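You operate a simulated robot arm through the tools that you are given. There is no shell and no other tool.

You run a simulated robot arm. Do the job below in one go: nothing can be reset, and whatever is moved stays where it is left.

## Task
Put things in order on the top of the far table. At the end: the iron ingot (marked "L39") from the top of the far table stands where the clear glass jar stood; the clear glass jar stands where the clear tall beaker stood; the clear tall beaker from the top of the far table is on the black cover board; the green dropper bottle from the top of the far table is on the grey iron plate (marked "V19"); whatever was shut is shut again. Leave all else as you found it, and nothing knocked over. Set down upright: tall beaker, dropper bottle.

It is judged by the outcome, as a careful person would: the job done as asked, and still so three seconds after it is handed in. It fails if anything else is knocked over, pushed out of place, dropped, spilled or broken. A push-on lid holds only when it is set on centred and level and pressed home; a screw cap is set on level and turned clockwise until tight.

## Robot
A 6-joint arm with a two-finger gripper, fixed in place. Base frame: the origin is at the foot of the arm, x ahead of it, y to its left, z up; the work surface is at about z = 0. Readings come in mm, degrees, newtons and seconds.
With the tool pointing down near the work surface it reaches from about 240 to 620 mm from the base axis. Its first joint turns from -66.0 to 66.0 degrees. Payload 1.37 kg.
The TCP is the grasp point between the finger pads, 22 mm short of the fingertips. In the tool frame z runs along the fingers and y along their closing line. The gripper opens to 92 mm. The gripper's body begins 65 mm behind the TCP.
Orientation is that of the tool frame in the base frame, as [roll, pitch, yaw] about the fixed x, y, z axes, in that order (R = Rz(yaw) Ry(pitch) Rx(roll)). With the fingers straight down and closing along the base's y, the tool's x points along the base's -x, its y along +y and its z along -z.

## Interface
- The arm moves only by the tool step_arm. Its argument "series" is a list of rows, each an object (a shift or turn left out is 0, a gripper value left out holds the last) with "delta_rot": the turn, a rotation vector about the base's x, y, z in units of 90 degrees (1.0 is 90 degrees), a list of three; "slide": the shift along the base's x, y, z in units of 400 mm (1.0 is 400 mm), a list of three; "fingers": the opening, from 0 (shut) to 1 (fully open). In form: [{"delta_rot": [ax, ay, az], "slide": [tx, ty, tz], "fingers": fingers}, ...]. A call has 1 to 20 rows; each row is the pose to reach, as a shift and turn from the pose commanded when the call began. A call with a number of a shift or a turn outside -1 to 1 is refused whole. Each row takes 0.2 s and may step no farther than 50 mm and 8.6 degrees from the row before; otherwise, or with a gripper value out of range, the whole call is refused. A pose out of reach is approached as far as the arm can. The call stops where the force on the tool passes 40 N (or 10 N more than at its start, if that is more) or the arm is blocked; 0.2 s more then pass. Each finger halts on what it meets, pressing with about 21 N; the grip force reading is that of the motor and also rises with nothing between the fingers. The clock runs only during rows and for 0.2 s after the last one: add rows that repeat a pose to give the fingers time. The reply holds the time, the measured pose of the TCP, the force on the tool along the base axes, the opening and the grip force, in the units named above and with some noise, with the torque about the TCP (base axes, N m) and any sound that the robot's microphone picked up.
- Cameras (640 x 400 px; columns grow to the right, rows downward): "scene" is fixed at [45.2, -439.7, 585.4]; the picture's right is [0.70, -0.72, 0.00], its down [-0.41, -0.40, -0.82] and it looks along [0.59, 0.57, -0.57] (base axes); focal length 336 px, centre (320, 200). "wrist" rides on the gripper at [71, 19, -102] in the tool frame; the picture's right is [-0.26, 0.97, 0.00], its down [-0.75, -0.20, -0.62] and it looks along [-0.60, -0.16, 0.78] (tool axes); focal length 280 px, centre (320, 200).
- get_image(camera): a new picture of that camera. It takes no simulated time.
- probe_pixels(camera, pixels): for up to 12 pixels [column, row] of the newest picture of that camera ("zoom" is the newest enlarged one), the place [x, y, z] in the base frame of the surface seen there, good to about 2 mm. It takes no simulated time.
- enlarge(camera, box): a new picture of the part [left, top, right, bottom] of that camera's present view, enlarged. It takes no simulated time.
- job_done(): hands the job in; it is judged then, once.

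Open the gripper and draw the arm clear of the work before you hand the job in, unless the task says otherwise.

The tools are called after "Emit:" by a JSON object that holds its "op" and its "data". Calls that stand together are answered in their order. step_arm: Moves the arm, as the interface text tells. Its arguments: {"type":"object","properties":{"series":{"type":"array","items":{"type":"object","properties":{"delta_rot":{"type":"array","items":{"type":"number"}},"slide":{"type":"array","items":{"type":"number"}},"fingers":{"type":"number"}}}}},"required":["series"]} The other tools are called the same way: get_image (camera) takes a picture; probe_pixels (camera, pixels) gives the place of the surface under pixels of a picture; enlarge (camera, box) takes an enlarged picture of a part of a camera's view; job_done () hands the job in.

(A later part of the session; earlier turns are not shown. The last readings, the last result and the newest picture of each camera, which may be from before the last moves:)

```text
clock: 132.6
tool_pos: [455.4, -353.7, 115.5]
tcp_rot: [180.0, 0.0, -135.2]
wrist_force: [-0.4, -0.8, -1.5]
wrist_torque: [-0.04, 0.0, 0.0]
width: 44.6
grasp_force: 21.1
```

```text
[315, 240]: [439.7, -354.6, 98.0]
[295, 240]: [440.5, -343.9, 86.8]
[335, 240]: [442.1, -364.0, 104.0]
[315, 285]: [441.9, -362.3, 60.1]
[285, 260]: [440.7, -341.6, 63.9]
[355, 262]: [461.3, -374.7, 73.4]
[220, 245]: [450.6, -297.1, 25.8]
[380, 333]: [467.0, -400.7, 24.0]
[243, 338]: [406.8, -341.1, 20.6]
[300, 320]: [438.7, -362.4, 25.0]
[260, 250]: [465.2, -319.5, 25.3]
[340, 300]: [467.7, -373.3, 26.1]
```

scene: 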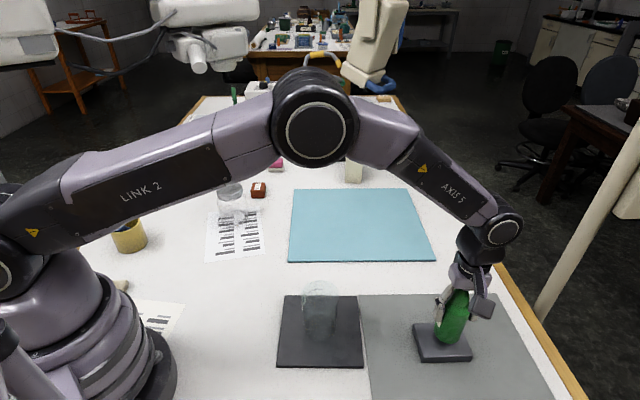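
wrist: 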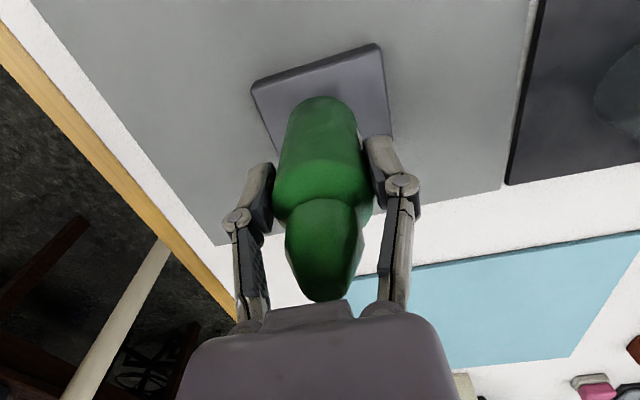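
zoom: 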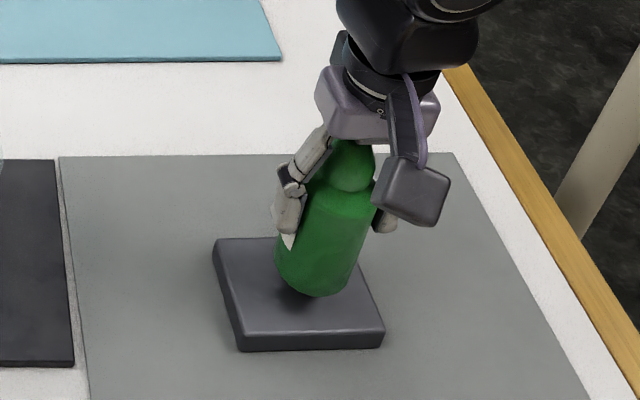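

Averages put the TCP at (455.7,-353.8), so the bottle axis is ~6 mm too far toward -y. I shift +6 mm in y and lower to just above the plate.

Emit:
{"op": "step_arm", "data": {"series": [{"slide": [-0.001, 0.0075, 0]}, {"slide": [-0.001, 0.015, 0]}, {"slide": [-0.001, 0.015, -0.02]}, {"slide": [-0.001, 0.015, -0.035]}, {"slide": [-0.001, 0.015, -0.035]}]}}

Emit:
{"op": "step_arm", "data": {"series": [{"slide": [0, 0, 0]}]}}

Emit:
{"op": "enlarge", "data": {"camera": "scene", "box": [400, 270, 490, 380]}}

Emit:
{"op": "probe_pixels", "data": {"camera": "zoom", "pixels": [[330, 200], [290, 180], [350, 215], [320, 225], [300, 215], [370, 190]]}}

Emit:
{"op": "get_image", "data": {"camera": "wrist"}}

```text
clock: 133.8
tool_pos: [457.3, -344.5, 101.3]
tcp_rot: [-180.0, 0.0, -135.2]
wrist_force: [0.4, 0.5, -1.5]
wrist_torque: [0.04, 0.02, -0.01]
width: 44.3
grasp_force: 21.3
```

```text
clock: 134.2
tool_pos: [455.3, -345.9, 102.0]
tcp_rot: [179.9, 0.0, -135.3]
wrist_force: [0.2, 0.6, -0.7]
wrist_torque: [-0.02, 0.0, 0.01]
width: 44.4
grasp_force: 21.0
```

```text
3.64 times, centred on (445, 325) of scene
```

zoom: 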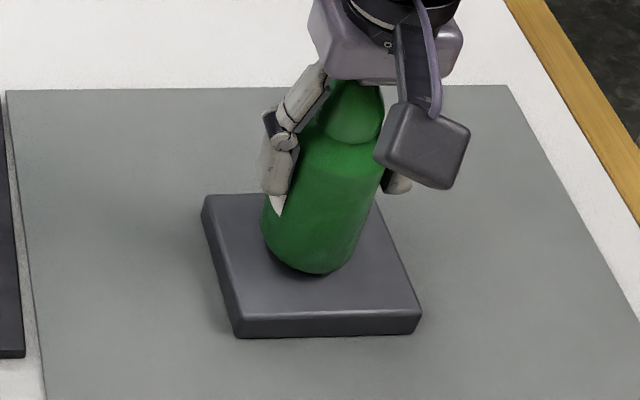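

```text
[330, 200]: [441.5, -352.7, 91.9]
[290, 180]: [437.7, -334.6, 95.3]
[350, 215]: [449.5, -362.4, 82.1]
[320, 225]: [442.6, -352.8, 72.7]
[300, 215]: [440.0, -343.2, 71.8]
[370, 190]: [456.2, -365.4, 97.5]
```

```text
taken
```

wrist: 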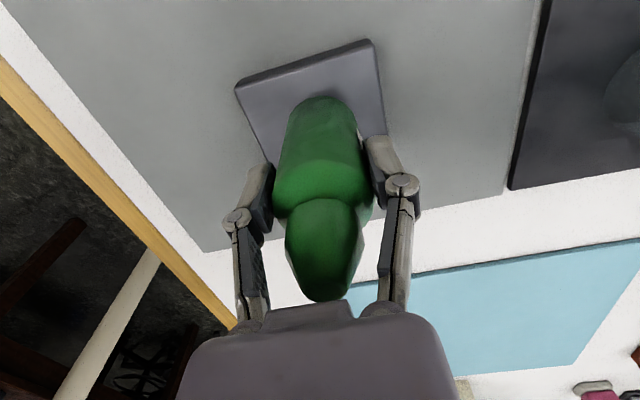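

The bottle's axis now fits at ≈(462,-344), matching the plate centre (460.4,-344). I lower the last ~6 mm in small steps.

Emit:
{"op": "step_arm", "data": {"series": [{"slide": [0, 0, -0.005]}, {"slide": [0, 0, -0.01]}, {"slide": [0, 0, -0.0125]}, {"slide": [0, 0, -0.0125]}]}}

Emit:
{"op": "step_arm", "data": {"series": [{"slide": [0, 0, -0.0025]}, {"slide": [0, 0, -0.0025]}]}}

```text
clock: 135.2
tool_pos: [457.7, -345.8, 98.1]
tcp_rot: [179.9, -0.1, -135.2]
wrist_force: [0.4, 0.6, -0.6]
wrist_torque: [0.0, 0.05, 0.02]
width: 44.5
grasp_force: 21.3
```

```text
clock: 135.8
tool_pos: [457.7, -345.1, 96.5]
tcp_rot: [179.9, 0.1, -135.2]
wrist_force: [0.0, -0.1, -1.5]
wrist_torque: [0.01, -0.01, 0.02]
width: 44.7
grasp_force: 20.8
```

No contact yet; I continue 1 mm at a time.

Emit:
{"op": "step_arm", "data": {"series": [{"slide": [0, 0, -0.0025]}, {"slide": [0, 0, -0.0025]}]}}

Emit:
{"op": "step_arm", "data": {"series": [{"slide": [0, 0, -0.0025]}, {"slide": [0, 0, -0.0025]}]}}

```text
clock: 136.4
tool_pos: [456.8, -345.6, 94.9]
tcp_rot: [179.9, 0.0, -135.2]
wrist_force: [-1.3, 0.6, 5.4]
wrist_torque: [0.11, 0.07, 0.06]
width: 44.8
grasp_force: 20.8
```

```text
clock: 137.0
tool_pos: [457.4, -345.6, 96.0]
tcp_rot: [-180.0, 0.0, -135.2]
wrist_force: [-4.0, 1.9, 13.8]
wrist_torque: [0.07, 0.03, 0.04]
width: 44.6
grasp_force: 20.9
```

Firm contact (13.8 N). I open gradually to release.

Emit:
{"op": "step_arm", "data": {"series": [{"slide": [0, 0, 0.001], "fingers": 0.5}, {"slide": [0, 0, 0.001], "fingers": 0.53}, {"slide": [0, 0, 0.001], "fingers": 0.6}, {"slide": [0, 0, 0.001], "fingers": 0.75}, {"slide": [0, 0, 0.001], "fingers": 0.9}, {"slide": [0, 0, 0.001], "fingers": 1.0}, {"slide": [0, 0, 0.001], "fingers": 1.0}, {"slide": [0, 0, 0.001], "fingers": 1.0}]}}

Emit:
{"op": "enlarge", "data": {"camera": "scene", "box": [400, 270, 490, 380]}}

Emit:
{"op": "get_image", "data": {"camera": "wrist"}}

```text
clock: 138.8
tool_pos: [458.1, -344.1, 94.4]
tcp_rot: [179.9, 0.1, -135.2]
wrist_force: [-0.3, 1.4, -0.1]
wrist_torque: [-0.02, 0.03, -0.01]
width: 91.8
grasp_force: 0.1
```

```text
3.64 times, centred on (445, 325) of scene
```

zoom: 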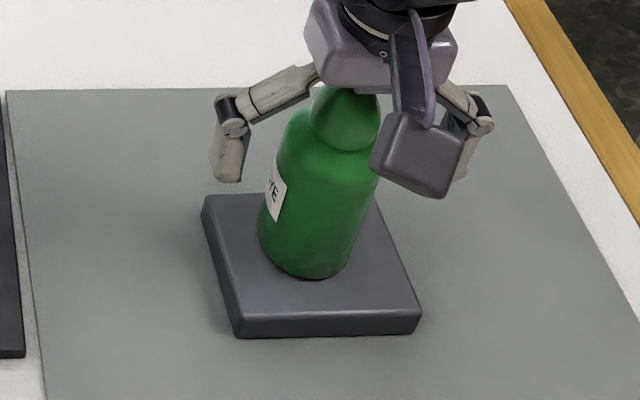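

```text
taken
```

wrist: 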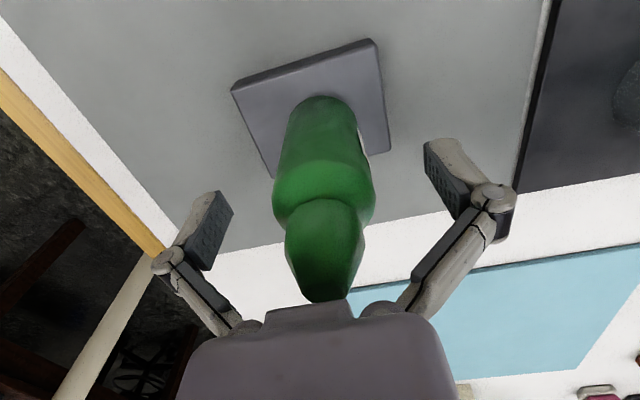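

The bottle stands upright on the plate. I rise straight up and then go back to inspect the cup whose blue-handled tool I disturbed.

Emit:
{"op": "step_arm", "data": {"series": [{"slide": [0, 0, 0.08]}, {"slide": [0, 0, 0.18]}, {"slide": [0, 0, 0.28]}, {"slide": [0, 0, 0.38]}, {"slide": [-0.05, 0.09, 0.45]}, {"slide": [-0.1, 0.18, 0.5]}, {"slide": [-0.15, 0.27, 0.5]}, {"slide": [-0.2, 0.37, 0.5]}, {"slide": [-0.25, 0.47, 0.5]}, {"slide": [-0.3, 0.57, 0.5]}, {"slide": [-0.33, 0.67, 0.5]}, {"slide": [-0.36, 0.77, 0.5]}, {"slide": [-0.38, 0.87, 0.5]}, {"slide": [-0.4, 0.97, 0.5]}, {"slide": [-0.4, 0.97, 0.5]}]}}

Emit:
{"op": "get_image", "data": {"camera": "scene"}}

Emit:
{"op": "enlarge", "data": {"camera": "scene", "box": [80, 180, 170, 260]}}

Emit:
{"op": "enlarge", "data": {"camera": "scene", "box": [260, 270, 500, 400]}}

```text
clock: 142.0
tool_pos: [298.0, 43.2, 296.7]
tcp_rot: [179.9, 0.1, -135.2]
wrist_force: [-0.1, -0.3, -0.2]
wrist_torque: [0.0, 0.01, -0.03]
width: 92.1
grasp_force: 0.0
```

```text
taken
```

scene: 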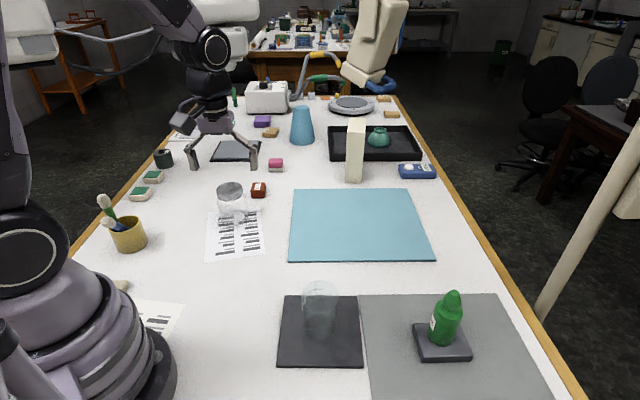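

```text
5.00 times, centred on (125, 220) of scene
```

zoom: 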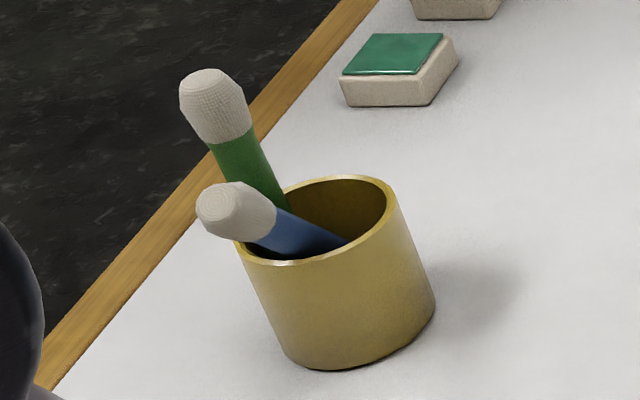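

```text
2.67 times, centred on (380, 335) of scene
```

zoom: 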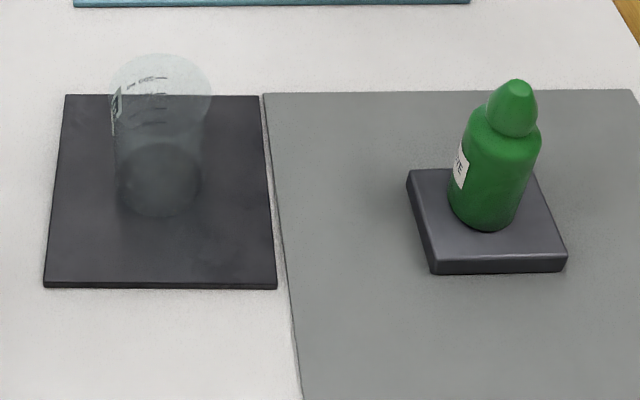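

All four items are placed. Now I go back to the cup: rotate to yaw ≈-32° and view the tools from above to measure the leaning blue one.

Emit:
{"op": "step_arm", "data": {"series": [{"delta_rot": [0, 0, 0.09], "slide": [-0.01, 0.05, 0.01]}, {"delta_rot": [0, 0, 0.18], "slide": [-0.02, 0.1, 0.02]}, {"delta_rot": [0, 0, 0.27], "slide": [-0.03, 0.15, 0.03]}, {"delta_rot": [0, 0, 0.36], "slide": [-0.04, 0.2, 0.03]}, {"delta_rot": [0, 0, 0.45], "slide": [-0.05, 0.25, 0.03]}, {"delta_rot": [0, 0, 0.54], "slide": [-0.06, 0.3, 0.03]}, {"delta_rot": [0, 0, 0.63], "slide": [-0.07, 0.35, 0.03]}, {"delta_rot": [0, 0, 0.72], "slide": [-0.08, 0.4, 0.03]}, {"delta_rot": [0, 0, 0.81], "slide": [-0.09, 0.45, 0.03]}, {"delta_rot": [0, 0, 0.9], "slide": [-0.1, 0.5, 0.03]}, {"delta_rot": [0, 0, 0.98], "slide": [-0.12, 0.55, 0.03]}, {"delta_rot": [0, 0, 0.98], "slide": [-0.12, 0.55, 0.03]}]}}

Emit:
{"op": "get_image", "data": {"camera": "wrist"}}

Emit:
{"op": "enlarge", "data": {"camera": "wrist", "box": [220, 0, 420, 160]}}

```text
clock: 144.6
tool_pos: [249.5, 263.3, 309.4]
tcp_rot: [179.9, 0.0, -46.9]
wrist_force: [0.5, -0.3, 0.5]
wrist_torque: [-0.02, -0.01, 0.02]
width: 91.9
grasp_force: 0.1
```

```text
taken
```

wrist: 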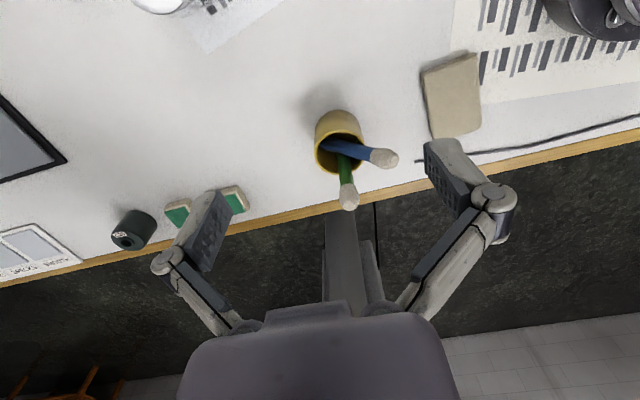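

```text
2.50 times, centred on (320, 80) of wrist
```

zoom: 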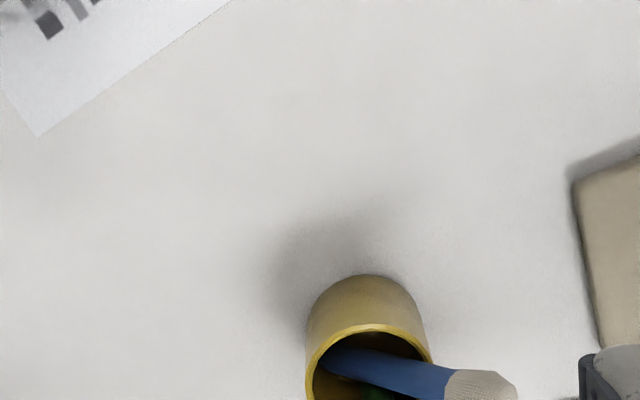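

I enlarge the cup and probe points along the blue tool and rim.

Emit:
{"op": "enlarge", "data": {"camera": "wrist", "box": [300, 95, 410, 215]}}

Emit:
{"op": "probe_pixels", "data": {"camera": "wrist", "pixels": [[384, 159], [376, 157], [365, 153], [355, 150], [345, 148], [335, 146], [330, 146], [349, 195], [347, 180], [344, 165], [318, 150], [361, 140]]}}

Emit:
{"op": "probe_pixels", "data": {"camera": "wrist", "pixels": [[393, 159], [340, 112], [322, 130], [358, 128], [330, 165], [322, 160], [355, 170], [340, 137], [350, 140], [328, 140]]}}

```text
3.33 times, centred on (355, 155) of wrist
```

zoom: 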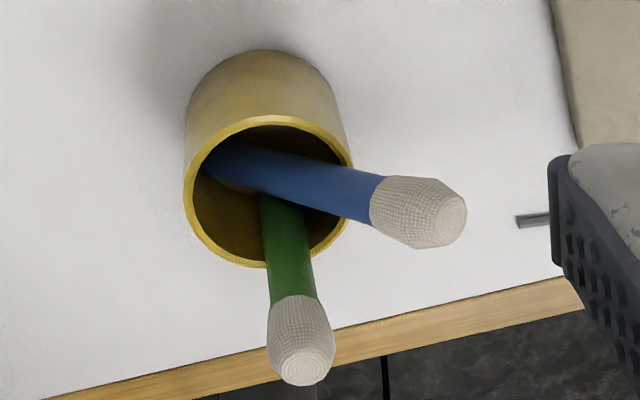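

```text
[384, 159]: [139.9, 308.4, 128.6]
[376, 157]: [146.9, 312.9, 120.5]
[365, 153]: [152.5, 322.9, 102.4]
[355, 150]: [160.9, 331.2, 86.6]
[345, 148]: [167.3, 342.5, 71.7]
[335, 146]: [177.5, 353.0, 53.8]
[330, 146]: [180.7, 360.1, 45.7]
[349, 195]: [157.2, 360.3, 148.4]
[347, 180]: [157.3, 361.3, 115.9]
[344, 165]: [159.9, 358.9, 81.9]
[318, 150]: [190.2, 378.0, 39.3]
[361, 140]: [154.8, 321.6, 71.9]
```

```text
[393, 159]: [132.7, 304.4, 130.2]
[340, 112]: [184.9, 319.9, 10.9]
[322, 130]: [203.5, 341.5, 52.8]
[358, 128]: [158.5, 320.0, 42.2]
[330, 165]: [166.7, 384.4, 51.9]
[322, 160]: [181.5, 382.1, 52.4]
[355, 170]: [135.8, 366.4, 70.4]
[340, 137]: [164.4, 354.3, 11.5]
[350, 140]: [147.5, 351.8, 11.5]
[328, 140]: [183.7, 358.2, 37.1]
```

The blue tool leans ~38° toward (-x,-y), while the green one is upright. I'll cage the blue head between the fingers along the lean direction and pull it upright; first I go above it with the closing line along that direction.

Emit:
{"op": "step_arm", "data": {"series": [{"delta_rot": [0, 0, 0.05], "slide": [-0.05, 0.023, 0]}, {"delta_rot": [0, 0, 0.095], "slide": [-0.1, 0.047, -0.03]}, {"delta_rot": [0, 0, 0.095], "slide": [-0.15, 0.07, -0.07]}, {"delta_rot": [0, 0, 0.095], "slide": [-0.2, 0.093, -0.12]}, {"delta_rot": [0, 0, 0.095], "slide": [-0.253, 0.117, -0.17]}, {"delta_rot": [0, 0, 0.095], "slide": [-0.253, 0.117, -0.2]}, {"delta_rot": [0, 0, 0.095], "slide": [-0.253, 0.117, -0.2]}]}}

Emit:
{"op": "get_image", "data": {"camera": "wrist"}}

Emit:
{"op": "get_image", "data": {"camera": "scene"}}

```text
clock: 146.2
tool_pos: [151.5, 307.5, 226.7]
tcp_rot: [179.9, 0.2, -38.3]
wrist_force: [-0.3, -0.3, 0.6]
wrist_torque: [-0.01, 0.03, 0.01]
width: 92.0
grasp_force: 0.1
out of reach, approached as far as the arm can: row 5, 6, 7
```

```text
taken
```

wrist: 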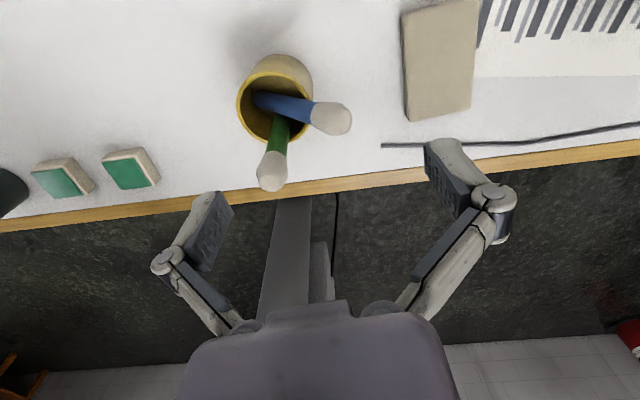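

```text
taken
```

scene: 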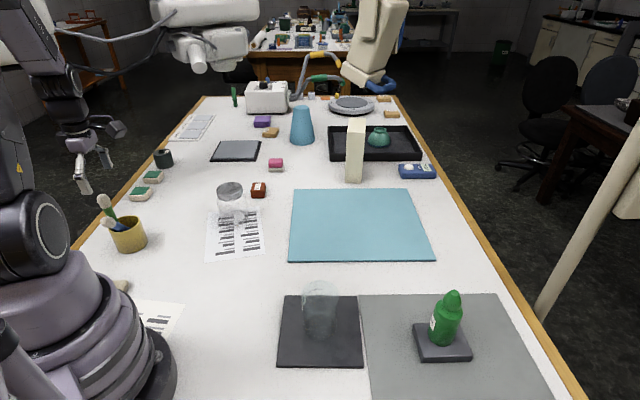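

The reach limit put me at (151.5,307.5); that works if I turn the closing line 8° clockwise so the outer finger sits right behind the blue head. I turn and descend to z≈128.

Emit:
{"op": "step_arm", "data": {"series": [{"delta_rot": [0, 0, -0.045], "slide": [0, 0, 0]}, {"delta_rot": [0, 0, -0.089], "slide": [0, 0, -0.03]}, {"delta_rot": [0, 0, -0.089], "slide": [0, 0, -0.09]}, {"delta_rot": [0, 0, -0.089], "slide": [0, 0, -0.15]}, {"delta_rot": [0, 0, -0.089], "slide": [0, 0, -0.15]}]}}

Emit:
{"op": "get_image", "data": {"camera": "wrist"}}

Emit:
{"op": "enlarge", "data": {"camera": "scene", "box": [50, 140, 170, 260]}}

```text
clock: 147.4
tool_pos: [152.5, 309.2, 167.9]
tcp_rot: [179.9, 0.1, -46.5]
wrist_force: [-0.4, 0.3, 0.4]
wrist_torque: [-0.05, -0.02, -0.02]
width: 92.0
grasp_force: 0.0
out of reach, approached as far as the arm can: row 3
```

```text
taken
```

wrist: 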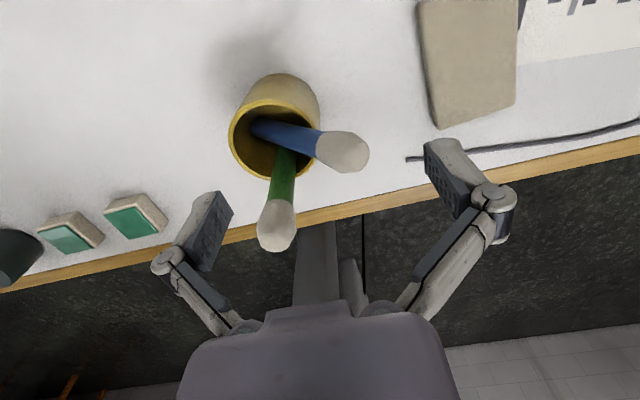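

```text
3.33 times, centred on (110, 200) of scene
```

zoom: 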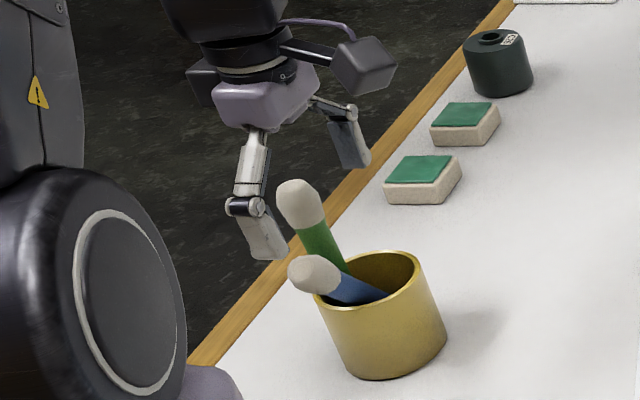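

I still need ~40 mm of descent; before that I probe the blue head's position relative to the finger.

Emit:
{"op": "probe_pixels", "data": {"camera": "wrist", "pixels": [[342, 150], [355, 152], [365, 155], [345, 138], [340, 166], [325, 145], [278, 225], [280, 210], [270, 80], [300, 130]]}}

Emit:
{"op": "enlarge", "data": {"camera": "wrist", "box": [220, 60, 480, 260]}}

```text
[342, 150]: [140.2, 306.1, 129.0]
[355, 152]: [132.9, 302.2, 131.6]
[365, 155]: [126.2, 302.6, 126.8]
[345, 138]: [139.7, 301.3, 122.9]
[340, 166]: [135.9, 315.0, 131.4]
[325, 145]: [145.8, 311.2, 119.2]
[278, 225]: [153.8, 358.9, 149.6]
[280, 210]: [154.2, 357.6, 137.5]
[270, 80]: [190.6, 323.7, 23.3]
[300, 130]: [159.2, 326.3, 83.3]
```

```text
2.00 times, centred on (350, 160) of wrist
```

zoom: 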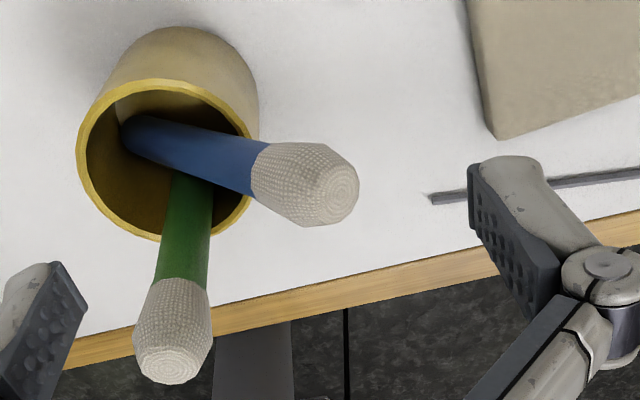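

The head is ~9 mm off the finger's width because of the base-joint limit. A 5° sideways tilt of the tool lets the TCP reach further round, so I tilt and shift (-6,+7) mm at this height.

Emit:
{"op": "step_arm", "data": {"series": [{"delta_rot": [0.0125, 0.025, 0], "slide": [-0.005, 0.005, 0]}, {"delta_rot": [0.0245, 0.05, 0], "slide": [-0.01, 0.011, 0]}, {"delta_rot": [0.0245, 0.05, 0], "slide": [-0.016, 0.017, 0]}, {"delta_rot": [0.0245, 0.05, 0], "slide": [-0.016, 0.017, 0]}]}}

Emit:
{"op": "get_image", "data": {"camera": "wrist"}}

```text
clock: 148.4
tool_pos: [145.9, 316.5, 166.8]
tcp_rot: [178.2, 4.9, -46.5]
wrist_force: [-1.2, 1.4, -0.1]
wrist_torque: [-0.02, 0.02, 0.01]
width: 91.8
grasp_force: 0.0
```

```text
taken
```

wrist: 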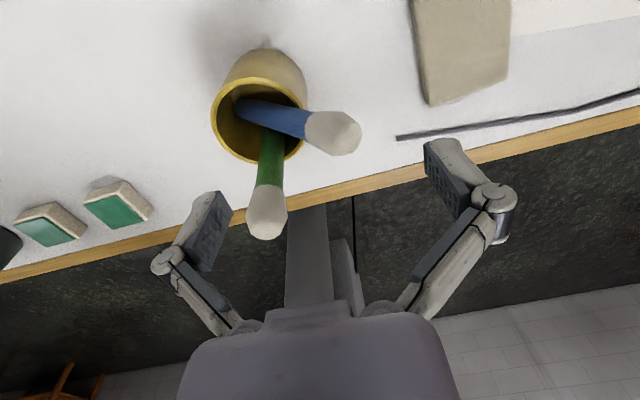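

Reached with 5° tilt. I descend ~37 mm so the outer finger is behind the blue head.

Emit:
{"op": "step_arm", "data": {"series": [{"slide": [0, 0, -0.03]}, {"slide": [0, 0, -0.06]}, {"slide": [0, 0, -0.0925]}, {"slide": [0, 0, -0.0925]}]}}

Emit:
{"op": "get_image", "data": {"camera": "wrist"}}

Emit:
{"op": "enlarge", "data": {"camera": "wrist", "box": [180, 60, 520, 280]}}

Emit:
{"op": "enlarge", "data": {"camera": "scene", "box": [50, 150, 170, 260]}}

```text
clock: 149.4
tool_pos: [144.2, 315.7, 129.8]
tcp_rot: [178.2, 4.7, -46.5]
wrist_force: [0.1, 0.2, 0.1]
wrist_torque: [-0.01, 0.02, -0.01]
width: 92.0
grasp_force: 0.1
```

```text
taken
```

wrist: 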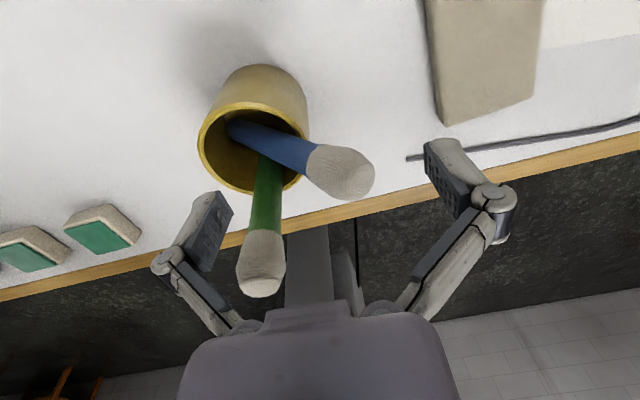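

```text
1.82 times, centred on (350, 170) of wrist
```

zoom: 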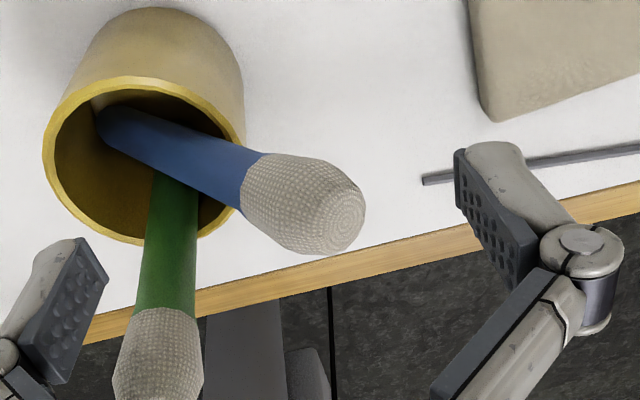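

```text
3.64 times, centred on (110, 205) of scene
```

zoom: 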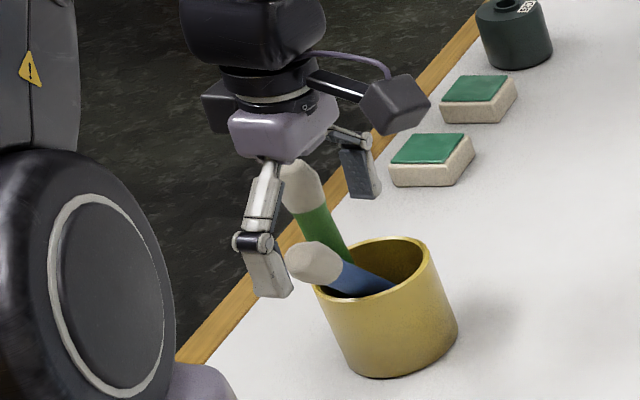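

The outer finger is now behind the blue head. I pull slowly along (0.78,0.63) for 35 mm and look.

Emit:
{"op": "step_arm", "data": {"series": [{"slide": [0.0136, 0.011, 0]}, {"slide": [0.0272, 0.022, 0]}, {"slide": [0.0408, 0.033, 0]}, {"slide": [0.0544, 0.044, 0]}, {"slide": [0.068, 0.055, 0]}, {"slide": [0.068, 0.055, 0]}]}}

Emit:
{"op": "get_image", "data": {"camera": "wrist"}}

Emit:
{"op": "enlarge", "data": {"camera": "scene", "box": [50, 150, 170, 260]}}

```text
clock: 150.8
tool_pos: [171.8, 335.5, 128.8]
tcp_rot: [178.2, 4.8, -46.4]
wrist_force: [-0.7, -1.0, 1.5]
wrist_torque: [-0.06, 0.07, 0.01]
width: 92.0
grasp_force: 0.0
```

```text
taken
```

wrist: 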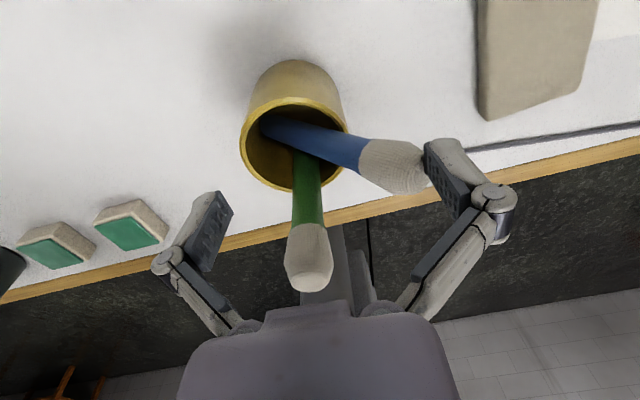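

```text
3.64 times, centred on (110, 205) of scene
```

zoom: 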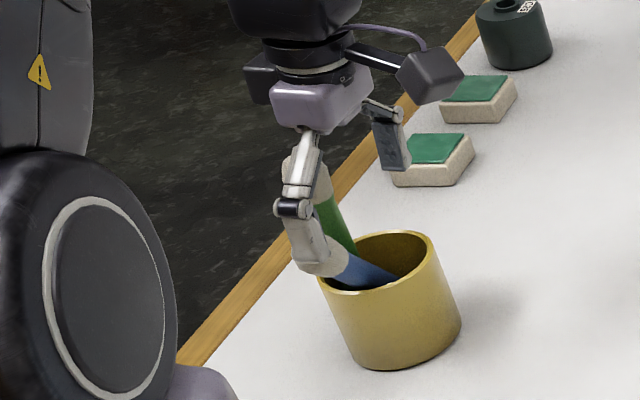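

The finger touched the head, but the cup itself seems to have slid a few mm with it, so I stop and measure the present geometry.

Emit:
{"op": "probe_pixels", "data": {"camera": "wrist", "pixels": [[395, 165], [410, 168], [380, 160], [360, 153], [340, 145], [320, 138], [300, 132], [275, 125], [308, 265], [306, 220], [290, 70], [330, 110]]}}

Emit:
{"op": "enlarge", "data": {"camera": "scene", "box": [80, 180, 170, 260]}}

Emit:
{"op": "enlarge", "data": {"camera": "wrist", "box": [220, 50, 460, 300]}}

```text
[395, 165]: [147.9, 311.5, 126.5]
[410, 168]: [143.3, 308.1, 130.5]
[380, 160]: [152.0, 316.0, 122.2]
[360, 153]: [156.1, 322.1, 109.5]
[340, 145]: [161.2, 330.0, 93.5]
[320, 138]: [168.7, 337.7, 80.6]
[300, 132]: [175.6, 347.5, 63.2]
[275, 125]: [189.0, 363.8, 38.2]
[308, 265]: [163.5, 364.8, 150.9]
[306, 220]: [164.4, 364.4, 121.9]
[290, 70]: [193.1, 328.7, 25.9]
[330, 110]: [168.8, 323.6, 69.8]
```

```text
5.00 times, centred on (125, 220) of scene
```

zoom: 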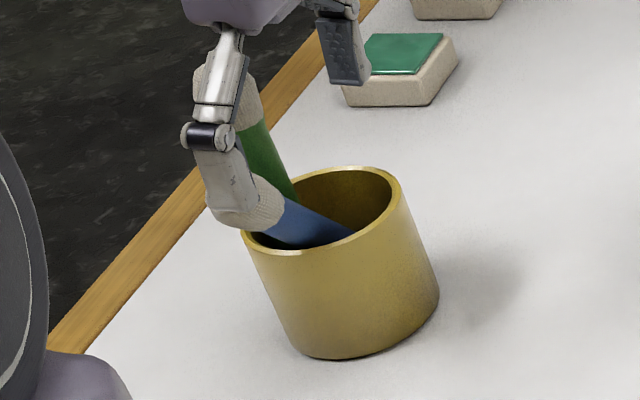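

```text
1.60 times, centred on (340, 175) of wrist
```

zoom: 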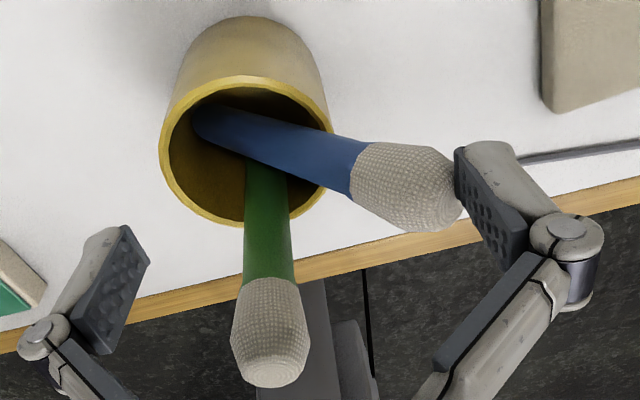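

The push only slid the whole cup by about (6,5) mm (tilt unchanged ~37°), so pushing is the wrong way. I back off and raise; the better way is to grip the blue handle, lift it out, and re-insert it upright — after nudging the cup back.

Emit:
{"op": "step_arm", "data": {"series": [{"slide": [-0.01, -0.008, 0]}, {"slide": [-0.02, -0.016, 0]}, {"slide": [-0.025, -0.02, 0.05]}, {"slide": [-0.025, -0.02, 0.12]}, {"slide": [-0.02, -0.02, 0.2]}, {"delta_rot": [-0.0125, -0.025, 0], "slide": [0.02, -0.02, 0.27]}, {"delta_rot": [-0.0245, -0.05, 0], "slide": [0.06, -0.02, 0.3]}, {"delta_rot": [-0.0245, -0.05, 0], "slide": [0.1, 0.0, 0.3]}, {"delta_rot": [-0.0245, -0.05, 0], "slide": [0.14, 0.03, 0.3]}, {"delta_rot": [-0.0245, -0.05, 0], "slide": [0.14, 0.03, 0.3]}]}}

Emit:
{"op": "get_image", "data": {"camera": "wrist"}}

Emit:
{"op": "enlarge", "data": {"camera": "scene", "box": [80, 180, 170, 260]}}

```text
clock: 153.0
tool_pos: [228.9, 346.8, 252.0]
tcp_rot: [179.9, 0.0, -46.5]
wrist_force: [-0.8, 0.2, 0.1]
wrist_torque: [0.0, -0.03, -0.01]
width: 92.0
grasp_force: 0.1
```

```text
taken
```

wrist: 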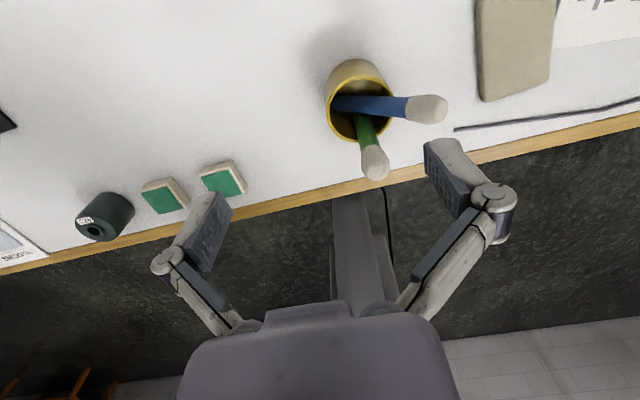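

```text
5.00 times, centred on (125, 220) of scene
```

zoom: 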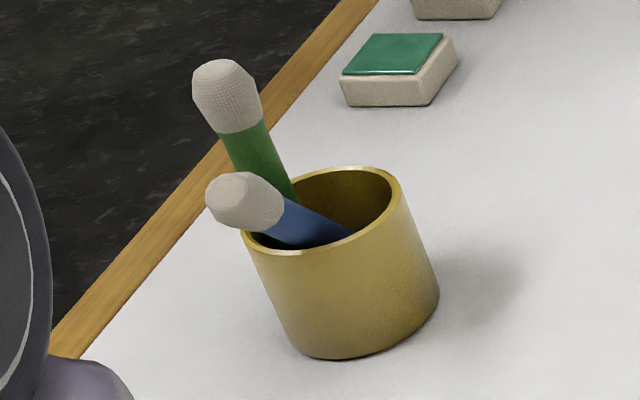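

The cup is offset by roughly (4.7,5.3) mm. I close the fingers, go to its far side at (220,408), and descend low to push it back gently.

Emit:
{"op": "step_arm", "data": {"series": [{"slide": [-0.01, 0.08, 0], "fingers": 0.0}, {"slide": [-0.0235, 0.154, 0], "fingers": 0.0}, {"slide": [-0.0235, 0.154, -0.1], "fingers": 0.0}, {"slide": [-0.0235, 0.154, -0.2], "fingers": 0.0}, {"slide": [-0.0235, 0.154, -0.3], "fingers": 0.0}, {"slide": [-0.0235, 0.154, -0.4], "fingers": 0.0}, {"slide": [-0.0235, 0.154, -0.48], "fingers": 0.0}, {"slide": [-0.0235, 0.154, -0.54], "fingers": 0.0}, {"slide": [-0.0235, 0.154, -0.54], "fingers": 0.0}]}}

Emit:
{"op": "get_image", "data": {"camera": "wrist"}}

Emit:
{"op": "enlarge", "data": {"camera": "scene", "box": [80, 180, 170, 260]}}

```text
clock: 155.0
tool_pos: [219.7, 408.9, 33.9]
tcp_rot: [180.0, 0.0, -46.4]
wrist_force: [0.1, -0.7, -0.6]
wrist_torque: [0.0, 0.0, -0.03]
width: 0.0
grasp_force: 21.0
```

```text
taken
```

wrist: 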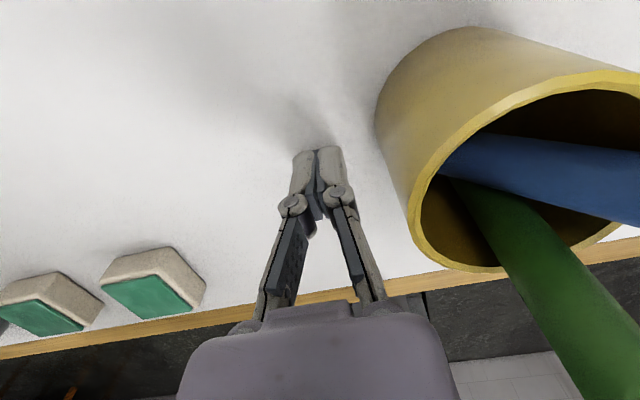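

```text
5.00 times, centred on (125, 220) of scene
```

zoom: 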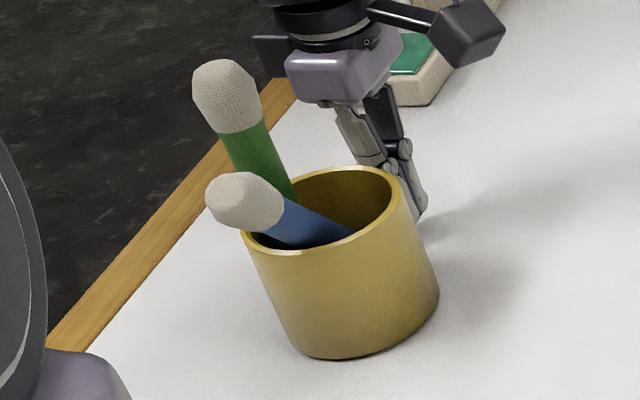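

The gripper's wide palm would hit the green tool in this orientation. I raise, turn the wrist so the palm is square to the push and the camera points outward, and come down again.

Emit:
{"op": "step_arm", "data": {"series": [{"slide": [0, 0, 0.1]}, {"delta_rot": [0, 0, 0.09], "slide": [0, 0, 0.2]}, {"delta_rot": [0, 0, 0.18], "slide": [0, 0, 0.3]}, {"delta_rot": [0, 0, 0.27], "slide": [0, 0, 0.35]}, {"delta_rot": [0, 0, 0.36], "slide": [0, 0, 0.35]}, {"delta_rot": [0, 0, 0.45], "slide": [0, 0, 0.35]}, {"delta_rot": [0, 0, 0.54], "slide": [0, 0, 0.35]}, {"delta_rot": [0, 0, 0.63], "slide": [0, 0, 0.35]}, {"delta_rot": [0, 0, 0.72], "slide": [0, 0, 0.35]}, {"delta_rot": [0, 0, 0.81], "slide": [0, 0, 0.35]}, {"delta_rot": [0, 0, 0.9], "slide": [0, 0, 0.35]}, {"delta_rot": [0, 0, 0.98], "slide": [0, 0, 0.35]}, {"delta_rot": [0, 0, 0.98], "slide": [0, 0, 0.35]}]}}

```text
clock: 157.8
tool_pos: [221.0, 409.2, 174.9]
tcp_rot: [179.9, 0.0, 41.9]
wrist_force: [0.4, -0.5, 0.5]
wrist_torque: [0.0, 0.02, 0.0]
width: 0.0
grasp_force: 20.9
```

Yaw is 42° without any limit. I descend and approach the cup's far wall to just before contact.

Emit:
{"op": "step_arm", "data": {"series": [{"slide": [0, 0, -0.1]}, {"slide": [0, 0, -0.2]}, {"slide": [0, 0, -0.3]}, {"slide": [0, 0, -0.35]}, {"slide": [-0.0165, -0.0188, -0.35]}, {"slide": [-0.033, -0.0375, -0.35]}, {"slide": [-0.0429, -0.0488, -0.35]}, {"slide": [-0.0429, -0.0488, -0.35]}]}}

Emit:
{"op": "enlarge", "data": {"camera": "scene", "box": [80, 180, 170, 260]}}

```text
clock: 159.6
tool_pos: [201.9, 391.4, 35.2]
tcp_rot: [179.9, 0.0, 41.7]
wrist_force: [0.4, 0.6, -0.1]
wrist_torque: [-0.01, -0.01, 0.03]
width: 0.2
grasp_force: 20.7
```

```text
5.00 times, centred on (125, 220) of scene
```

zoom: 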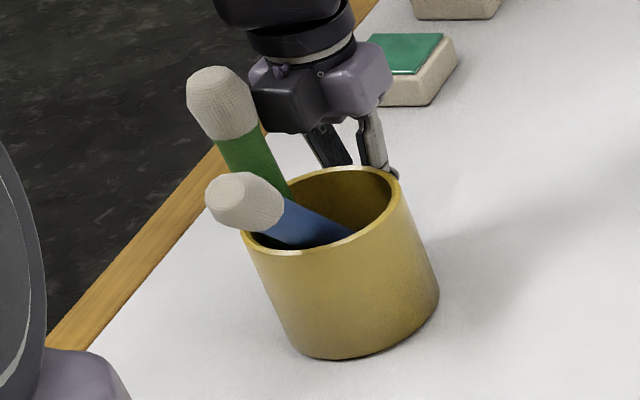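

The green tool's head moved slightly — the gripper body probably brushed it. I back off outward right away.

Emit:
{"op": "step_arm", "data": {"series": [{"slide": [0.0165, 0.0188, 0]}, {"slide": [0.04, 0.045, 0]}, {"slide": [0.04, 0.045, 0]}]}}

Emit:
{"op": "enlarge", "data": {"camera": "scene", "box": [80, 160, 180, 260]}}

Emit:
{"op": "get_image", "data": {"camera": "scene"}}

```text
clock: 160.4
tool_pos: [218.5, 409.4, 35.2]
tcp_rot: [179.9, 0.0, 41.7]
wrist_force: [0.7, -0.3, -0.4]
wrist_torque: [0.01, 0.02, 0.0]
width: 0.0
grasp_force: 21.0
```

```text
4.00 times, centred on (130, 210) of scene
```

zoom: 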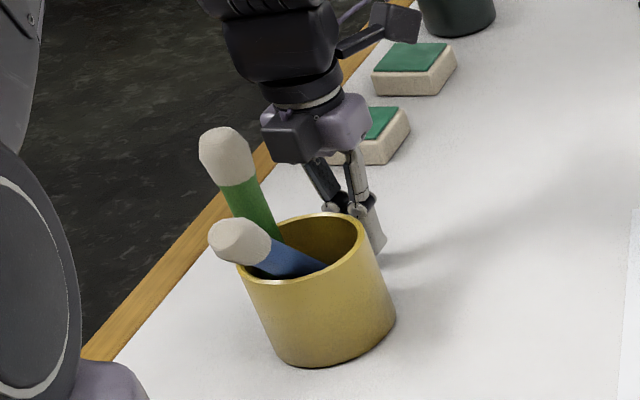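

```text
taken
```

scene: 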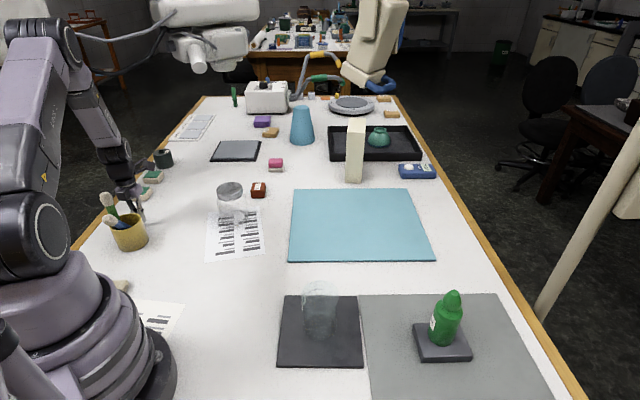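

The green tool swung back to where it was. I tilt the gripper 20° outward so only the fingertips lead at table level, and approach again.

Emit:
{"op": "step_arm", "data": {"series": [{"delta_rot": [-0.056, 0.049, 0]}, {"delta_rot": [-0.112, 0.098, 0]}, {"delta_rot": [-0.167, 0.147, 0]}, {"delta_rot": [-0.167, 0.147, 0]}]}}

Emit:
{"op": "enlarge", "data": {"camera": "scene", "box": [80, 160, 180, 260]}}

```text
clock: 161.4
tool_pos: [220.1, 409.8, 35.5]
tcp_rot: [177.4, 20.0, 41.3]
wrist_force: [-0.2, -0.2, 0.1]
wrist_torque: [-0.04, -0.01, -0.01]
width: 0.0
grasp_force: 20.7
```

```text
4.00 times, centred on (130, 210) of scene
```

zoom: 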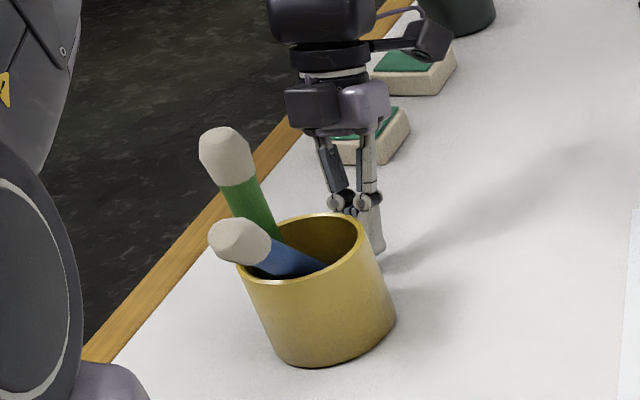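

Good clearance to the tools now. I advance 18 mm toward the cup wall.

Emit:
{"op": "step_arm", "data": {"series": [{"slide": [-0.0116, -0.0131, 0]}, {"slide": [-0.0231, -0.0262, 0]}, {"slide": [-0.0297, -0.0338, 0]}, {"slide": [-0.0297, -0.0338, 0]}]}}

Emit:
{"op": "enlarge", "data": {"camera": "scene", "box": [80, 180, 170, 260]}}

```text
clock: 162.4
tool_pos: [207.6, 394.9, 33.9]
tcp_rot: [177.4, 20.0, 41.3]
wrist_force: [-0.1, 0.7, 0.0]
wrist_torque: [0.0, -0.02, 0.02]
width: 0.0
grasp_force: 20.8
```

```text
5.00 times, centred on (125, 220) of scene
```

zoom: 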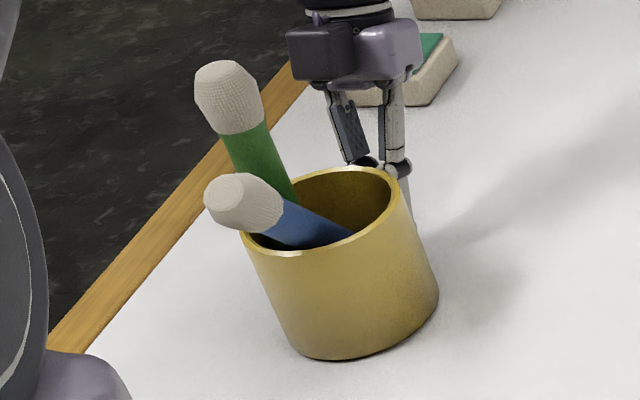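

Nearly touching. I push on in 2 mm steps, 6 mm total.

Emit:
{"op": "step_arm", "data": {"series": [{"slide": [-0.0033, -0.00375, 0]}, {"slide": [-0.0066, -0.0075, 0]}, {"slide": [-0.0099, -0.01125, 0]}, {"slide": [-0.0099, -0.01125, 0]}]}}

Emit:
{"op": "enlarge", "data": {"camera": "scene", "box": [80, 180, 170, 260]}}

```text
clock: 163.4
tool_pos: [204.3, 390.5, 33.7]
tcp_rot: [177.4, 19.8, 41.3]
wrist_force: [0.7, 1.4, -0.5]
wrist_torque: [0.0, 0.0, 0.01]
width: 0.2
grasp_force: 21.3
```

```text
5.00 times, centred on (125, 220) of scene
```

zoom: 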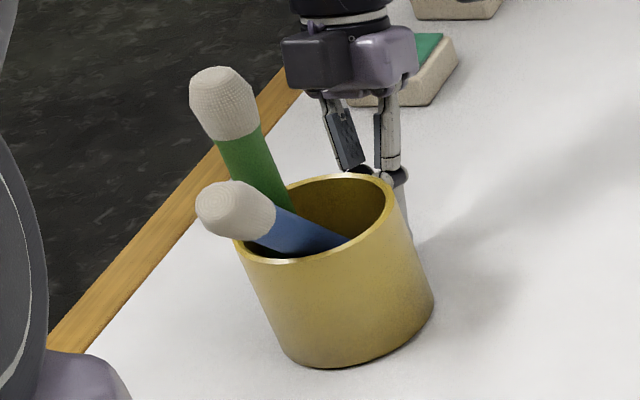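

The cup is back within about 2 mm of its original outline (rim left 233/235, right 392/398, bottom 368/370). I retreat outward, level the tool and rise.

Emit:
{"op": "step_arm", "data": {"series": [{"slide": [0.0165, 0.0188, 0]}, {"slide": [0.033, 0.0375, 0.01]}, {"slide": [0.05, 0.057, 0.05]}, {"slide": [0.06, 0.07, 0.12]}, {"delta_rot": [0.056, -0.049, 0], "slide": [0.07, 0.05, 0.2]}, {"delta_rot": [0.112, -0.098, 0], "slide": [0.09, 0.02, 0.3]}, {"delta_rot": [0.167, -0.147, 0], "slide": [0.11, -0.02, 0.4]}, {"delta_rot": [0.167, -0.147, 0], "slide": [0.13, -0.07, 0.45]}, {"delta_rot": [0.167, -0.147, 0], "slide": [0.15, -0.15, 0.5]}, {"delta_rot": [0.167, -0.147, 0], "slide": [0.15, -0.23, 0.5]}, {"delta_rot": [0.167, -0.147, 0], "slide": [0.15, -0.23, 0.5]}]}}

Emit:
{"op": "enlarge", "data": {"camera": "scene", "box": [80, 180, 170, 260]}}

Emit:
{"op": "get_image", "data": {"camera": "scene"}}

```text
clock: 165.8
tool_pos: [263.4, 298.0, 238.7]
tcp_rot: [179.6, 0.0, 41.7]
wrist_force: [-1.2, 0.3, -0.5]
wrist_torque: [-0.02, -0.02, -0.01]
width: 0.0
grasp_force: 21.2
```

```text
5.00 times, centred on (125, 220) of scene
```

zoom: 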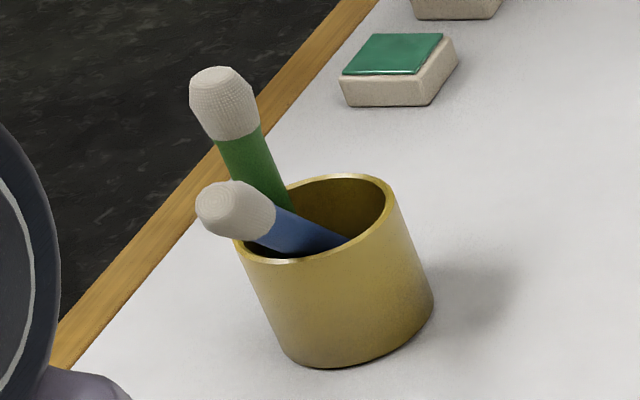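

```text
taken
```

scene: 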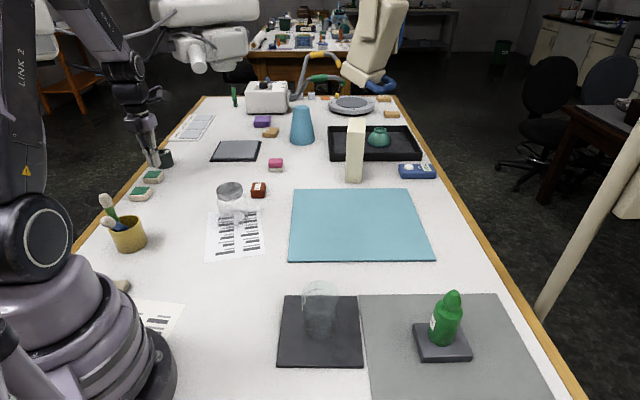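

The cup matches its original outline and the green tool is upright. Now I set up to grip the blue handle with the closing line across its lean: turn the wrist by -170° at a safe height.

Emit:
{"op": "step_arm", "data": {"series": [{"delta_rot": [0, 0, -0.09], "fingers": 0.65}, {"delta_rot": [0, 0, -0.18]}, {"delta_rot": [0, 0, -0.27]}, {"delta_rot": [0, 0, -0.36]}, {"delta_rot": [0, 0, -0.45]}, {"delta_rot": [0, 0, -0.54]}, {"delta_rot": [0, 0, -0.63]}, {"delta_rot": [0, 0, -0.72]}, {"delta_rot": [0, 0, -0.81]}, {"delta_rot": [0, 0, -0.9]}, {"delta_rot": [0, 0, -0.99]}]}}

Emit:
{"op": "step_arm", "data": {"series": [{"delta_rot": [0, 0, -0.09], "slide": [-0.03, 0.0, 0]}, {"delta_rot": [0, 0, -0.18], "slide": [-0.06, 0.0, 0]}, {"delta_rot": [0, 0, -0.27], "slide": [-0.09, 0.0, 0]}, {"delta_rot": [0, 0, -0.36], "slide": [-0.12, 0.0, 0]}, {"delta_rot": [0, 0, -0.45], "slide": [-0.15, 0.0, 0]}, {"delta_rot": [0, 0, -0.54], "slide": [-0.18, 0.0, 0]}, {"delta_rot": [0, 0, -0.63], "slide": [-0.21, 0.0, 0]}, {"delta_rot": [0, 0, -0.72], "slide": [-0.21, 0.0, 0]}, {"delta_rot": [0, 0, -0.81], "slide": [-0.21, 0.0, 0]}, {"delta_rot": [0, 0, -0.9], "slide": [-0.21, 0.0, 0]}, {"delta_rot": [0, 0, -0.9], "slide": [-0.21, 0.0, 0]}]}}

Emit:
{"op": "get_image", "data": {"camera": "wrist"}}

```text
clock: 168.2
tool_pos: [264.2, 297.9, 233.4]
tcp_rot: [179.9, 0.1, -47.5]
wrist_force: [0.1, -0.5, 0.3]
wrist_torque: [0.0, 0.03, 0.03]
width: 59.5
grasp_force: 0.0
```

```text
clock: 170.6
tool_pos: [178.5, 296.8, 235.0]
tcp_rot: [179.9, -0.1, -128.5]
wrist_force: [-1.2, -0.6, -1.1]
wrist_torque: [0.01, 0.0, -0.02]
width: 59.9
grasp_force: 0.2
```

```text
taken
```

wrist: 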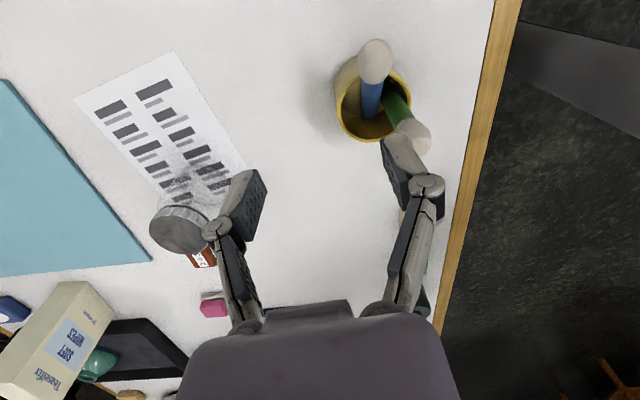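

Good view. I now tilt 8° sideways (to stay inside the base joint's limit) and move above the blue handle at (145,319).

Emit:
{"op": "step_arm", "data": {"series": [{"delta_rot": [0.02, 0.04, 0], "slide": [-0.02, 0.014, 0]}, {"delta_rot": [0.039, 0.08, 0], "slide": [-0.045, 0.03, 0]}, {"delta_rot": [0.039, 0.08, 0], "slide": [-0.07, 0.045, 0]}, {"delta_rot": [0.039, 0.08, 0], "slide": [-0.085, 0.056, -0.04]}, {"delta_rot": [0.039, 0.08, 0], "slide": [-0.085, 0.056, -0.0875]}, {"delta_rot": [0.039, 0.08, 0], "slide": [-0.085, 0.056, -0.0875]}]}}

Emit:
{"op": "get_image", "data": {"camera": "wrist"}}

Emit:
{"op": "enlarge", "data": {"camera": "wrist", "box": [240, 0, 440, 180]}}

```text
clock: 172.0
tool_pos: [145.5, 320.3, 197.8]
tcp_rot: [172.1, -1.7, -128.3]
wrist_force: [0.5, 0.3, 0.4]
wrist_torque: [0.0, 0.04, 0.01]
width: 60.0
grasp_force: 0.2
```

```text
taken
```

wrist: 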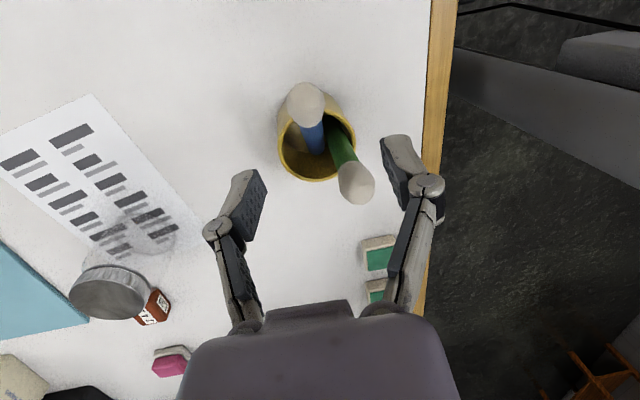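

```text
2.22 times, centred on (340, 90) of wrist
```

zoom: 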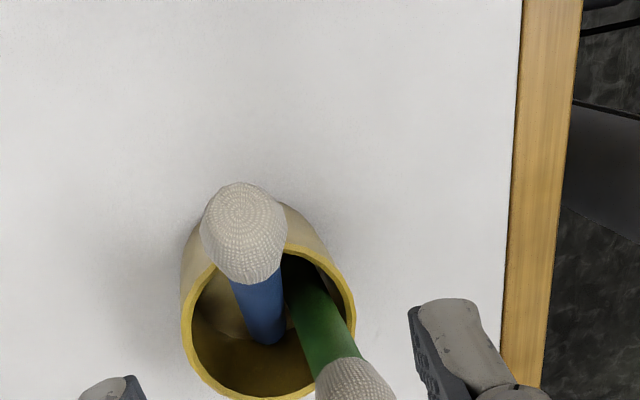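

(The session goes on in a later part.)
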